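You operate a simulated robot arm through the tools that you are given. There is no shell and no other tool. Be economical: measure what you need, move in short steps, check, and stop when the job is done.

You run a simulated robot arm. Do the job below in one go: nothing can be reset, and whatever is moved stays where it is left.

TASK
Take the green disc from the top of the grey table and put it on top of the white pad there.
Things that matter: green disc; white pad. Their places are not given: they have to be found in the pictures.

Only the result counts: the job must be done as asked and must still hold three seconds after the hand-in. Knocking over, shifting, dropping, spilling or breaking anything else fails it.

THE ROBOT
A 6-joint arm with a two-finger parallel gripper, fixed in place. Base frame: the origin is at the foot of the arm, x ahead of it, y to its left, z up; the work surface is at about z = 0. Readings come in m, rad, newtons and seconds.
With the tool pointing down near the work surface it reaches from about 0.14 to 0.58 m from the base axis. Its first joint turns from -1.152 to 1.152 rad. Payload 2.1 kg.
The tool frame sits at the grasp point between the pads (the TCP): z along the fingers, y along the line on which they close. The tips reach 0.03 m beyond it. The gripper opens to 0.094 m. The fingers are 0.028 m wide and 0.01 m thick; the gripper's body (0.05 by 0.096 m) begins 0.055 m behind the TCP.
Orientation is that of the tool frame in the base frame, as a unit quaternion [w, x, y, z]. With the fingers straight down and closing along the base's y, the tool's x points along the base's -x, its y along +y and its z along -z.

THE INTERFACE
- The arm moves only by the tool nudge_tool. Its argument "motion" is a list of rows, each a list of 3 entries, a list of its own where there are three numbers: the shift along the tool's x, y, z in units of 300 mm (1.0 is 300 mm), then the turn about the tool's z in units of 120 degrees (1.0 is 120 degrees), then the finger opening in m, from 0 to 0.094. In form: [[[dx, dy, dz], twist, fingers], ...]. A call has 1 to 20 rows; each row is the pose to reach, as a shift and turn from the pose commanded when the call began, along the tool's axes at that moment. A call with a number of a shift or a turn outside -1 to 1 is refused whole. Rows are played at 5 a second. More than 0.05 m and 0.15 rad between two rows, or a gripper value outside its range, and nothing of the call is played. Where a pose cannot be reached the arm comes as near as it can. A force on the tool above 40 N (or 10 N above the force at the start of the call, whichever is more), or a blocked arm, ends the call early, and 0.2 s more pass. Each finger travels about 0.072 m/s and halts on what it meets, pressing with about 30 N; the grip force reading is that of the motor and also rises with nothing between the fingers. The clock runs only during rows and for 0.2 s after the last one: add rows that repeat a pose to give the fingers time. The reply holds the time, the measured pose of the TCP, the force on the tool along the base axes, the opening and the grip force, in the units named above and with some noise.
- Cameras (640 x 400 px; columns grow to the right, rows downward): "scene" is fixed at [0.0608, -0.3884, 0.5093]; the picture's right is [0.56, -0.83, 0.00], its down [-0.39, -0.26, -0.88] and it looks along [0.73, 0.49, -0.47] (base axes); focal length 326 px, centre (320, 200). "wrist" rides on the gripper at [-0.037, 0, -0.058] in the tool frame; the picture's right is [0.00, -1.00, 0.00], its down [0.97, 0.00, -0.24] and it looks along [0.24, 0.00, 0.97] (tool axes); focal length 218 px, centre (320, 200).
- grab_frame(camera): a new picture of that camera. No time passes.
- point_at(camera, pixels): for up to 12 pixels [column, row] of the newest picture of that camera ("zoom" is the newest enlarged one), the place [x, y, z] in the base frame of the surface seen there, good to about 0.002 m, but the place of the scene camera against the robot may be out by one fixed shift of up to 0.025 m in any direction. No time passes.
- enlarge(camera, box): a new picture of the part [left, top, right, bottom] of that camera's present view, enlarged. No time passes.
- finish_job(): hands the job in; it is judged then, once.

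Go step by step. Measure first, check grasps and placings, and put right what went wrong. The budget is 60 turns and 20 pictures, counting those below and the enlarged ones. Unless the task says otherwise, let go and move clear before handing in, and close with one line.

The tools are called after "Emit:" as name(argument=value, ...) on one line, values as JSON. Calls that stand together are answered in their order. nudge_tool: Moves the arm, as the interface text tells. Its arguments: {"type":"object","properties":{"motion":{"type":"array"}},"required":["motion"]} The other tools are called the same way: grab_frame (camera) takes a picture; point_at (camera, pixels) gives the place of the surface under pixels of a picture; enlarge (camera, box) takes an enlarged picture of a part of a camera's view; finish_job () hands the job in.

At the start:

```text
time_s: 0.0
position: [0.3769, -0.0391, 0.2784]
tcp_rot: [0.0, 0.0, 1.0, 0.0]
ft_force: [0.0, -0.1, -0.1]
grip_width: 0.0942
finger_force: 0.0
```

scene: 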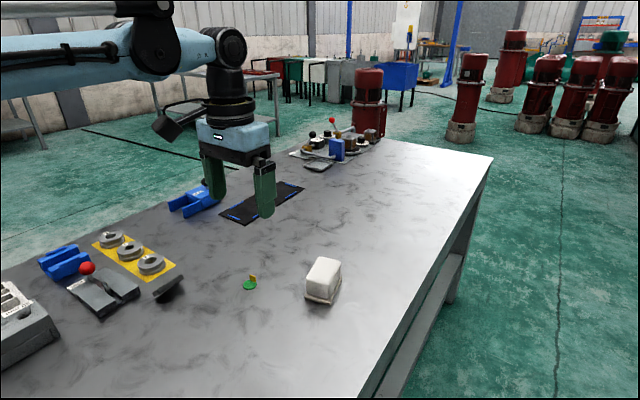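
wrist: 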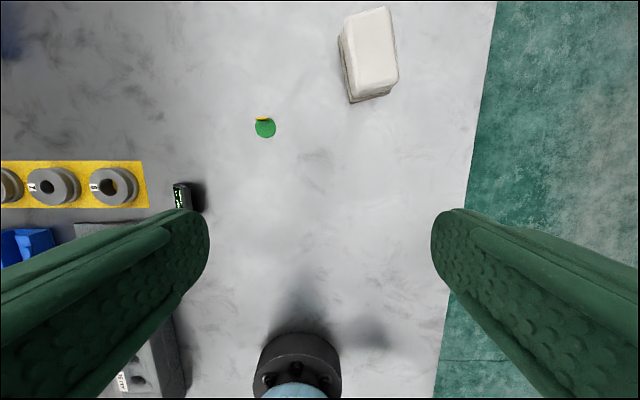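

The green disc is near scene pixel (250,285) and wrist pixel (265,128). The white block or pad is near wrist pixel (368,55). I'll enlarge both and measure them.

Emit:
enlarge(camera="wrist", box=[230, 0, 430, 150])

Emit:
enlarge(camera="scene", box=[220, 240, 360, 320])

Emit:
point_at(camera="wrist", pixels=[[265, 130], [262, 119], [256, 128], [275, 128], [265, 137], [300, 130], [368, 50], [345, 20], [385, 10], [395, 80], [355, 90], [350, 100]])

```text
2.67 times, centred on (330, 75) of wrist
```

zoom: 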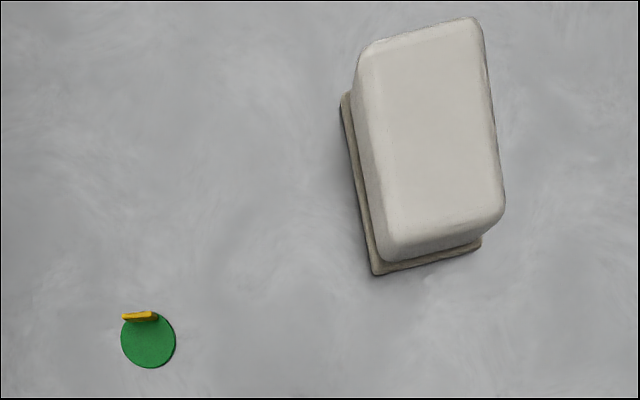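

```text
4.57 times, centred on (290, 280) of scene
```

zoom: 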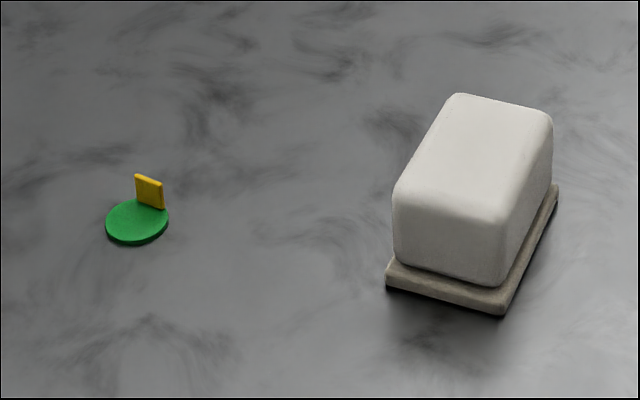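

```text
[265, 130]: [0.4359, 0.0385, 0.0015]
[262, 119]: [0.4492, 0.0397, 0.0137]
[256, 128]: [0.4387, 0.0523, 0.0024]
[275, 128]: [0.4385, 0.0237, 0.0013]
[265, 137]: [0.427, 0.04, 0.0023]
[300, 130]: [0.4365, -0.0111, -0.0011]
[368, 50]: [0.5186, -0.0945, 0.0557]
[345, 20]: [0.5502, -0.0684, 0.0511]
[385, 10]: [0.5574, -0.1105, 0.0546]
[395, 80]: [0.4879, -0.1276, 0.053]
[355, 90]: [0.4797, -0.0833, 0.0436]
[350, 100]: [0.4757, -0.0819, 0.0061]
```

The disc lies at about (0.436, 0.038). It carries an upright yellow tab at about (0.449, 0.040), roughly 14 mm high, with its face normal close to base x. The white pad's top is at z≈0.055. I'll hover over the tab, turned about 84° so the fingers close across it.

Emit:
nudge_tool(motion=[[[-0.02, 0.022, 0.041], 0.058, 0.09], [[-0.04, 0.043, 0.082], 0.117, 0.085], [[-0.059, 0.065, 0.123], 0.175, 0.08], [[-0.079, 0.087, 0.163], 0.233, 0.075], [[-0.099, 0.108, 0.204], 0.292, 0.07], [[-0.119, 0.13, 0.245], 0.35, 0.065], [[-0.138, 0.152, 0.286], 0.408, 0.06], [[-0.158, 0.173, 0.327], 0.467, 0.06], [[-0.178, 0.195, 0.367], 0.525, 0.06], [[-0.198, 0.217, 0.408], 0.583, 0.06], [[-0.217, 0.238, 0.449], 0.642, 0.06], [[-0.237, 0.26, 0.49], 0.7, 0.06], [[-0.237, 0.26, 0.49], 0.7, 0.06], [[-0.237, 0.26, 0.49], 0.7, 0.06]])

Emit:
grab_frame(camera="wrist")

```text
time_s: 3.0
position: [0.4493, 0.0396, 0.1299]
tcp_rot: [0.001, 0.669, 0.743, 0.0]
ft_force: [-1.1, -0.6, 1.1]
grip_width: 0.0602
finger_force: 0.0
```

```text
15 pictures are left
```

wrist: 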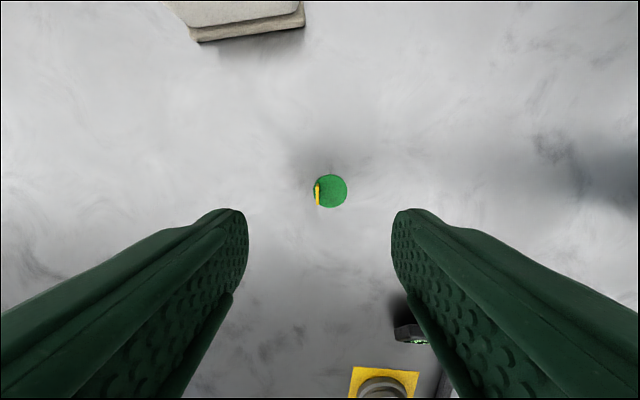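

The tab at (317,193) sits almost midway between the fingers. I'll enlarge it to measure its line.

Emit:
enlarge(camera="wrist", box=[288, 170, 352, 210])

Emit:
point_at(camera="wrist", pixels=[[317, 186], [317, 203], [317, 195], [331, 191], [346, 191], [331, 176], [331, 206]])

```text
10.00 times, centred on (320, 190) of wrist
```

zoom: 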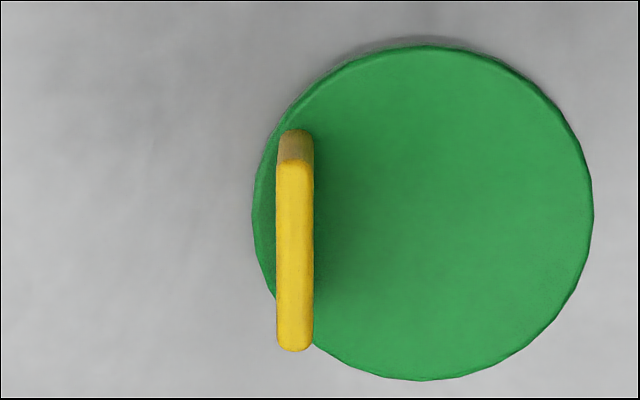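

```text
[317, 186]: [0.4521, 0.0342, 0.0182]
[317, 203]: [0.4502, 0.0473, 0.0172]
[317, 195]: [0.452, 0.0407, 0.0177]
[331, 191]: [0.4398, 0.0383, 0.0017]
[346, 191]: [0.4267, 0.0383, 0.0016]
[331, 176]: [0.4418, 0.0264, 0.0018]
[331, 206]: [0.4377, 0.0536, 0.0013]
```

The tab is lined up with the fingers, centred at about (0.4515, 0.0405) with its top at z≈0.0175. I'll descend until the tips are about 5 mm above the table, then close on the tab.

Emit:
nudge_tool(motion=[[[0.001, 0.004, 0.06], 0, 0.05], [[0.0023, 0.0077, 0.12], 0, 0.045], [[0.0023, 0.0077, 0.18], 0, 0.04], [[0.0023, 0.0077, 0.23], 0, 0.04], [[0.0023, 0.0077, 0.27], 0, 0.04], [[0.0023, 0.0077, 0.295], 0, 0.04], [[0.0023, 0.0077, 0.315], 0, 0.04], [[0.0023, 0.0077, 0.315], 0, 0.04]])

Emit:
grab_frame(camera="wrist")

```text
time_s: 4.8
position: [0.4494, 0.0379, 0.0368]
tcp_rot: [0.0, 0.669, 0.743, 0.0]
ft_force: [0.6, 0.2, 0.0]
grip_width: 0.0402
finger_force: 0.1
```

```text
13 pictures are left
```

wrist: 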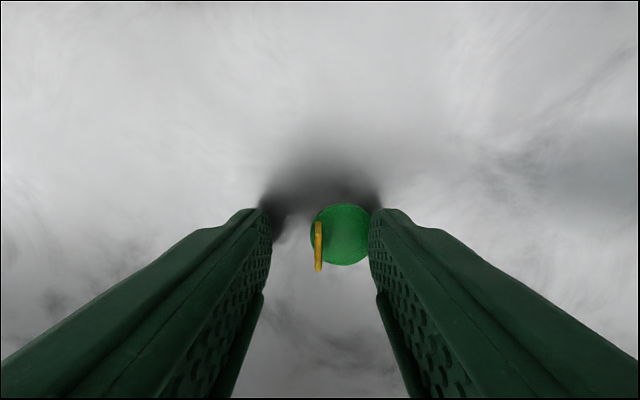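

The tab at (318,247) is centred between the fingers and at the right depth for the pads. I'll close on it.

Emit:
nudge_tool(motion=[[[0, 0, 0], 0, 0.02], [[0, 0, 0], 0, 0.008], [[0, 0, 0], 0, 0.0], [[0, 0, 0], 0, 0.0], [[0, 0, 0], 0, 0.0]])

Emit:
grab_frame(camera="wrist")

```text
time_s: 6.0
position: [0.4507, 0.0384, 0.0357]
tcp_rot: [0.0, 0.669, 0.743, 0.0]
ft_force: [0.5, 0.3, -0.8]
grip_width: 0.0
finger_force: 29.8
```

```text
12 pictures are left
```

wrist: 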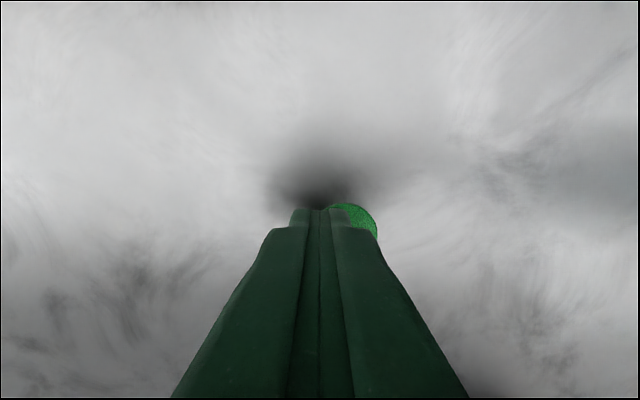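

The opening reads 0.0, so the tab may not be held. I'll lift slightly and look.

Emit:
nudge_tool(motion=[[[0, 0, -0.03], 0, 0.0], [[0, 0, -0.06], 0, 0.0], [[0, 0, -0.1], 0, 0.0]])

Emit:
grab_frame(camera="wrist")

Emit:
enlarge(camera="scene", box=[200, 220, 320, 295])

```text
time_s: 6.8
position: [0.4496, 0.0397, 0.0667]
tcp_rot: [0.0, 0.669, 0.744, 0.001]
ft_force: [-0.2, -1.0, -0.4]
grip_width: 0.0
finger_force: 29.8
```

```text
11 pictures are left
```

wrist: 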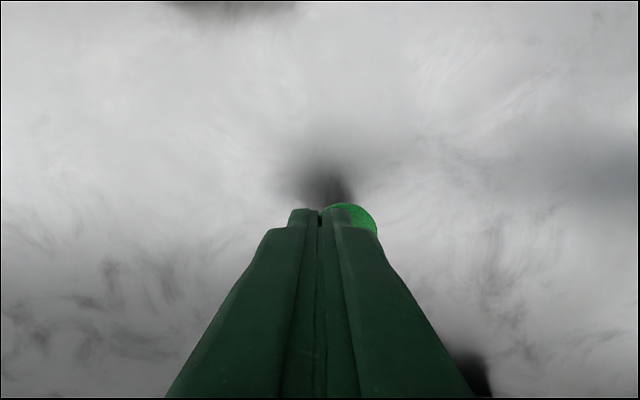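

```text
5.33 times, centred on (260, 258) of scene
```

zoom: 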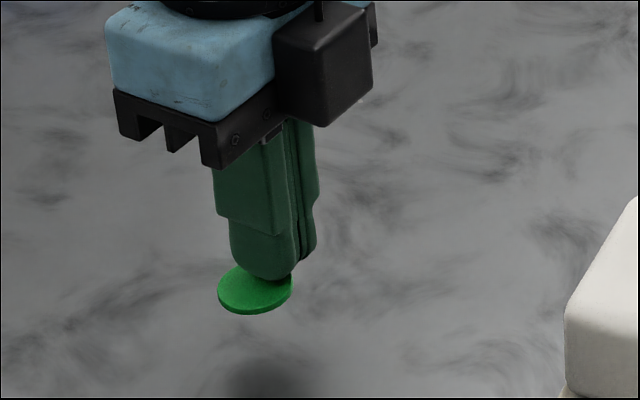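

The disc was lifted, so the tab is held. I'll raise it further and carry it over the middle of the pad's top at about (0.518, -0.099), allowing for the disc centre being about 12 mm behind the TCP in x.

Emit:
nudge_tool(motion=[[[0, 0, -0.07], 0, 0.0], [[0, 0, -0.14], 0, 0.0], [[0, 0, -0.2], 0, 0.0], [[-0.05, 0.02, -0.2], 0, 0.0], [[-0.11, 0.047, -0.2], 0, 0.0], [[-0.17, 0.073, -0.2], 0, 0.0], [[-0.23, 0.1, -0.2], 0, 0.0], [[-0.29, 0.125, -0.2], 0, 0.0], [[-0.35, 0.15, -0.2], 0, 0.0], [[-0.41, 0.176, -0.2], 0, 0.0], [[-0.46, 0.198, -0.2], 0, 0.0], [[-0.488, 0.21, -0.2], 0, 0.0], [[-0.488, 0.21, -0.2], 0, 0.0]])

Emit:
grab_frame(camera="wrist")

Emit:
enlarge(camera="scene", box=[250, 190, 410, 310])

```text
time_s: 9.6
position: [0.5281, -0.1003, 0.1271]
tcp_rot: [0.0, 0.669, 0.744, 0.0]
ft_force: [0.2, -1.0, -0.5]
grip_width: 0.0
finger_force: 30.3
```

```text
9 pictures are left
```

wrist: 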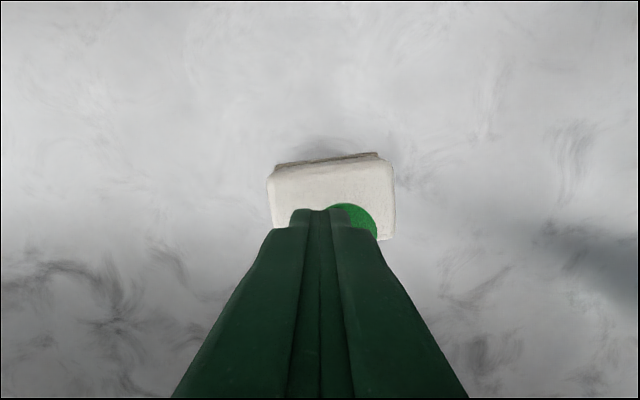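

```text
3.33 times, centred on (330, 250) of scene
```

zoom: 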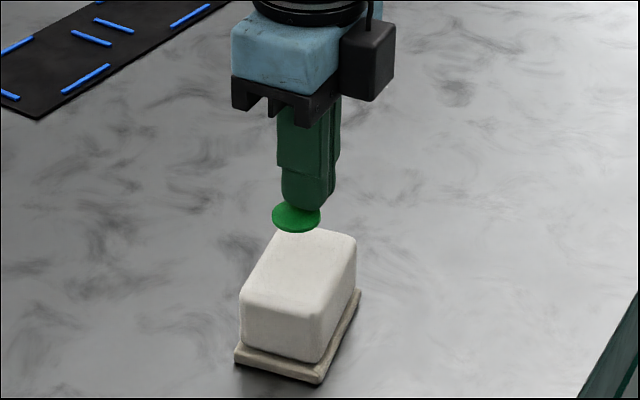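

Next I'll measure the pad's edges in this closer wrist view, such as (272,190), (392,200) and (330,180), and also the disc.

Emit:
point_at(camera="wrist", pixels=[[272, 190], [276, 222], [392, 200], [390, 235], [285, 172], [330, 168], [375, 165], [330, 185], [350, 206], [368, 215], [376, 230], [358, 222]])

Emit:
point_at(camera="zoom", pixels=[[297, 218], [274, 216], [319, 218], [285, 280], [300, 235], [345, 240], [250, 290], [315, 305], [300, 265]])

```text
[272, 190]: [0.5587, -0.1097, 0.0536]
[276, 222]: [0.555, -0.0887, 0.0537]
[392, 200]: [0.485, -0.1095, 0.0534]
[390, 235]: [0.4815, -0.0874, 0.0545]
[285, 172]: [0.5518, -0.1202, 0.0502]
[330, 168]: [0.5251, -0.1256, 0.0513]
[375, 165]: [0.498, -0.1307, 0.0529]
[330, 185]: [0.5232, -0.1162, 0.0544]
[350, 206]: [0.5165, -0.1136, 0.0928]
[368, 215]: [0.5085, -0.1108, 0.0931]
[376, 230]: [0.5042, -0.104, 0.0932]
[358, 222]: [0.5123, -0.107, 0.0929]
```

```text
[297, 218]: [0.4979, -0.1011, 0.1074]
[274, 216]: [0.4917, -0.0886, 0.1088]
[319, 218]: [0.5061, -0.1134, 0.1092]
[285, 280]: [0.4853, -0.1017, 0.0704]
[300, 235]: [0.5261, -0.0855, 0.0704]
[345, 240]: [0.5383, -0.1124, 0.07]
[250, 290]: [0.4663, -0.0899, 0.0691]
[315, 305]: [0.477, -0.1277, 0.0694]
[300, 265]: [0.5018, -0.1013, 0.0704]
```

The disc centre is at about (0.517, -0.100) with its top at z≈0.093. The pad top spans x 0.482–0.558, is centred near y≈-0.10 and sits at z≈0.0545. The disc is well centred, so I'll lower about 33 mm and then feel for contact.

Emit:
nudge_tool(motion=[[[0, 0, 0.03], 0, 0.0], [[0, 0, 0.06], 0, 0.0], [[0, 0, 0.085], 0, 0.0], [[0, 0, 0.1], 0, 0.0], [[0, 0, 0.11], 0, 0.0], [[0, 0, 0.11], 0, 0.0]])

Emit:
enlarge(camera="scene", box=[290, 230, 370, 290])

```text
time_s: 11.0
position: [0.5284, -0.0992, 0.0933]
tcp_rot: [0.0, 0.669, 0.744, -0.001]
ft_force: [0.5, -0.2, 0.7]
grip_width: 0.0002
finger_force: 30.4
```

```text
6.67 times, centred on (330, 260) of scene
```

zoom: 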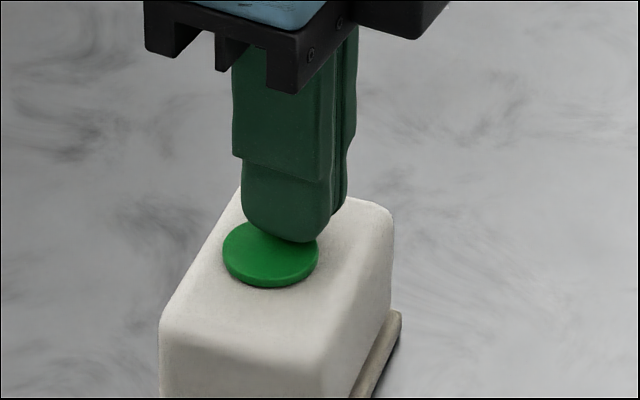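

The disc is just above the pad with no contact force yet. I'll lower in sub-millimetre steps to touch.

Emit:
nudge_tool(motion=[[[0, 0, 0.0025], 0, 0.0], [[0, 0, 0.005], 0, 0.0], [[0, 0, 0.005], 0, 0.0]])

```text
time_s: 11.8
position: [0.5286, -0.0993, 0.0919]
tcp_rot: [0.0, 0.669, 0.743, 0.0]
ft_force: [0.5, 1.0, 4.4]
grip_width: 0.0
finger_force: 29.9
```

Upward force has risen to 4.4 N, so the disc is resting on the pad. I'll open the fingers, then lift straight up.

Emit:
nudge_tool(motion=[[[0, 0, 0], 0, 0.004], [[0, 0, 0], 0, 0.012], [[0, 0, 0], 0, 0.025], [[0, 0, 0], 0, 0.03], [[0, 0, -0.02], 0, 0.03], [[0, 0, -0.06], 0, 0.03], [[0, 0, -0.13], 0, 0.03], [[0, 0, -0.2], 0, 0.03], [[0, 0, -0.28], 0, 0.03], [[0, 0, -0.28], 0, 0.03]])

Emit:
grab_frame(camera="wrist")

Emit:
enlarge(camera="scene", box=[270, 230, 390, 310])

```text
time_s: 14.0
position: [0.5274, -0.0998, 0.1763]
tcp_rot: [0.0, 0.669, 0.744, -0.001]
ft_force: [0.1, -0.2, 0.3]
grip_width: 0.0304
finger_force: 0.1
```

```text
6 pictures are left
```

wrist: 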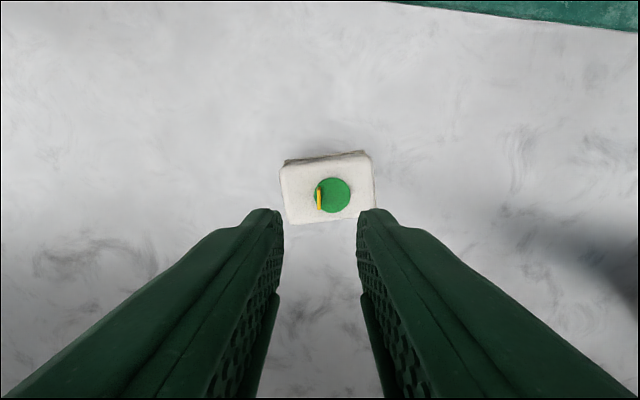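

```text
5.00 times, centred on (330, 270) of scene
```

zoom: 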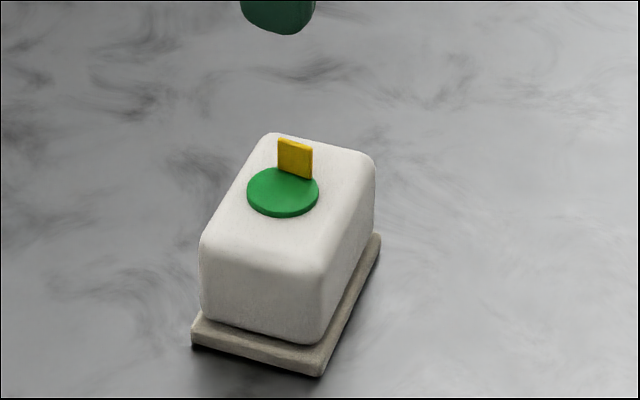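

The disc lies flat near the middle of the pad's top, at wrist pixel (333,195), and the gripper is open and clear. I'll hand the job in.

Emit:
finish_job()

```text
The job is handed in.
```

The green disc is lying flat on top of the white pad, let go with the gripper clear, and the job is handed in.
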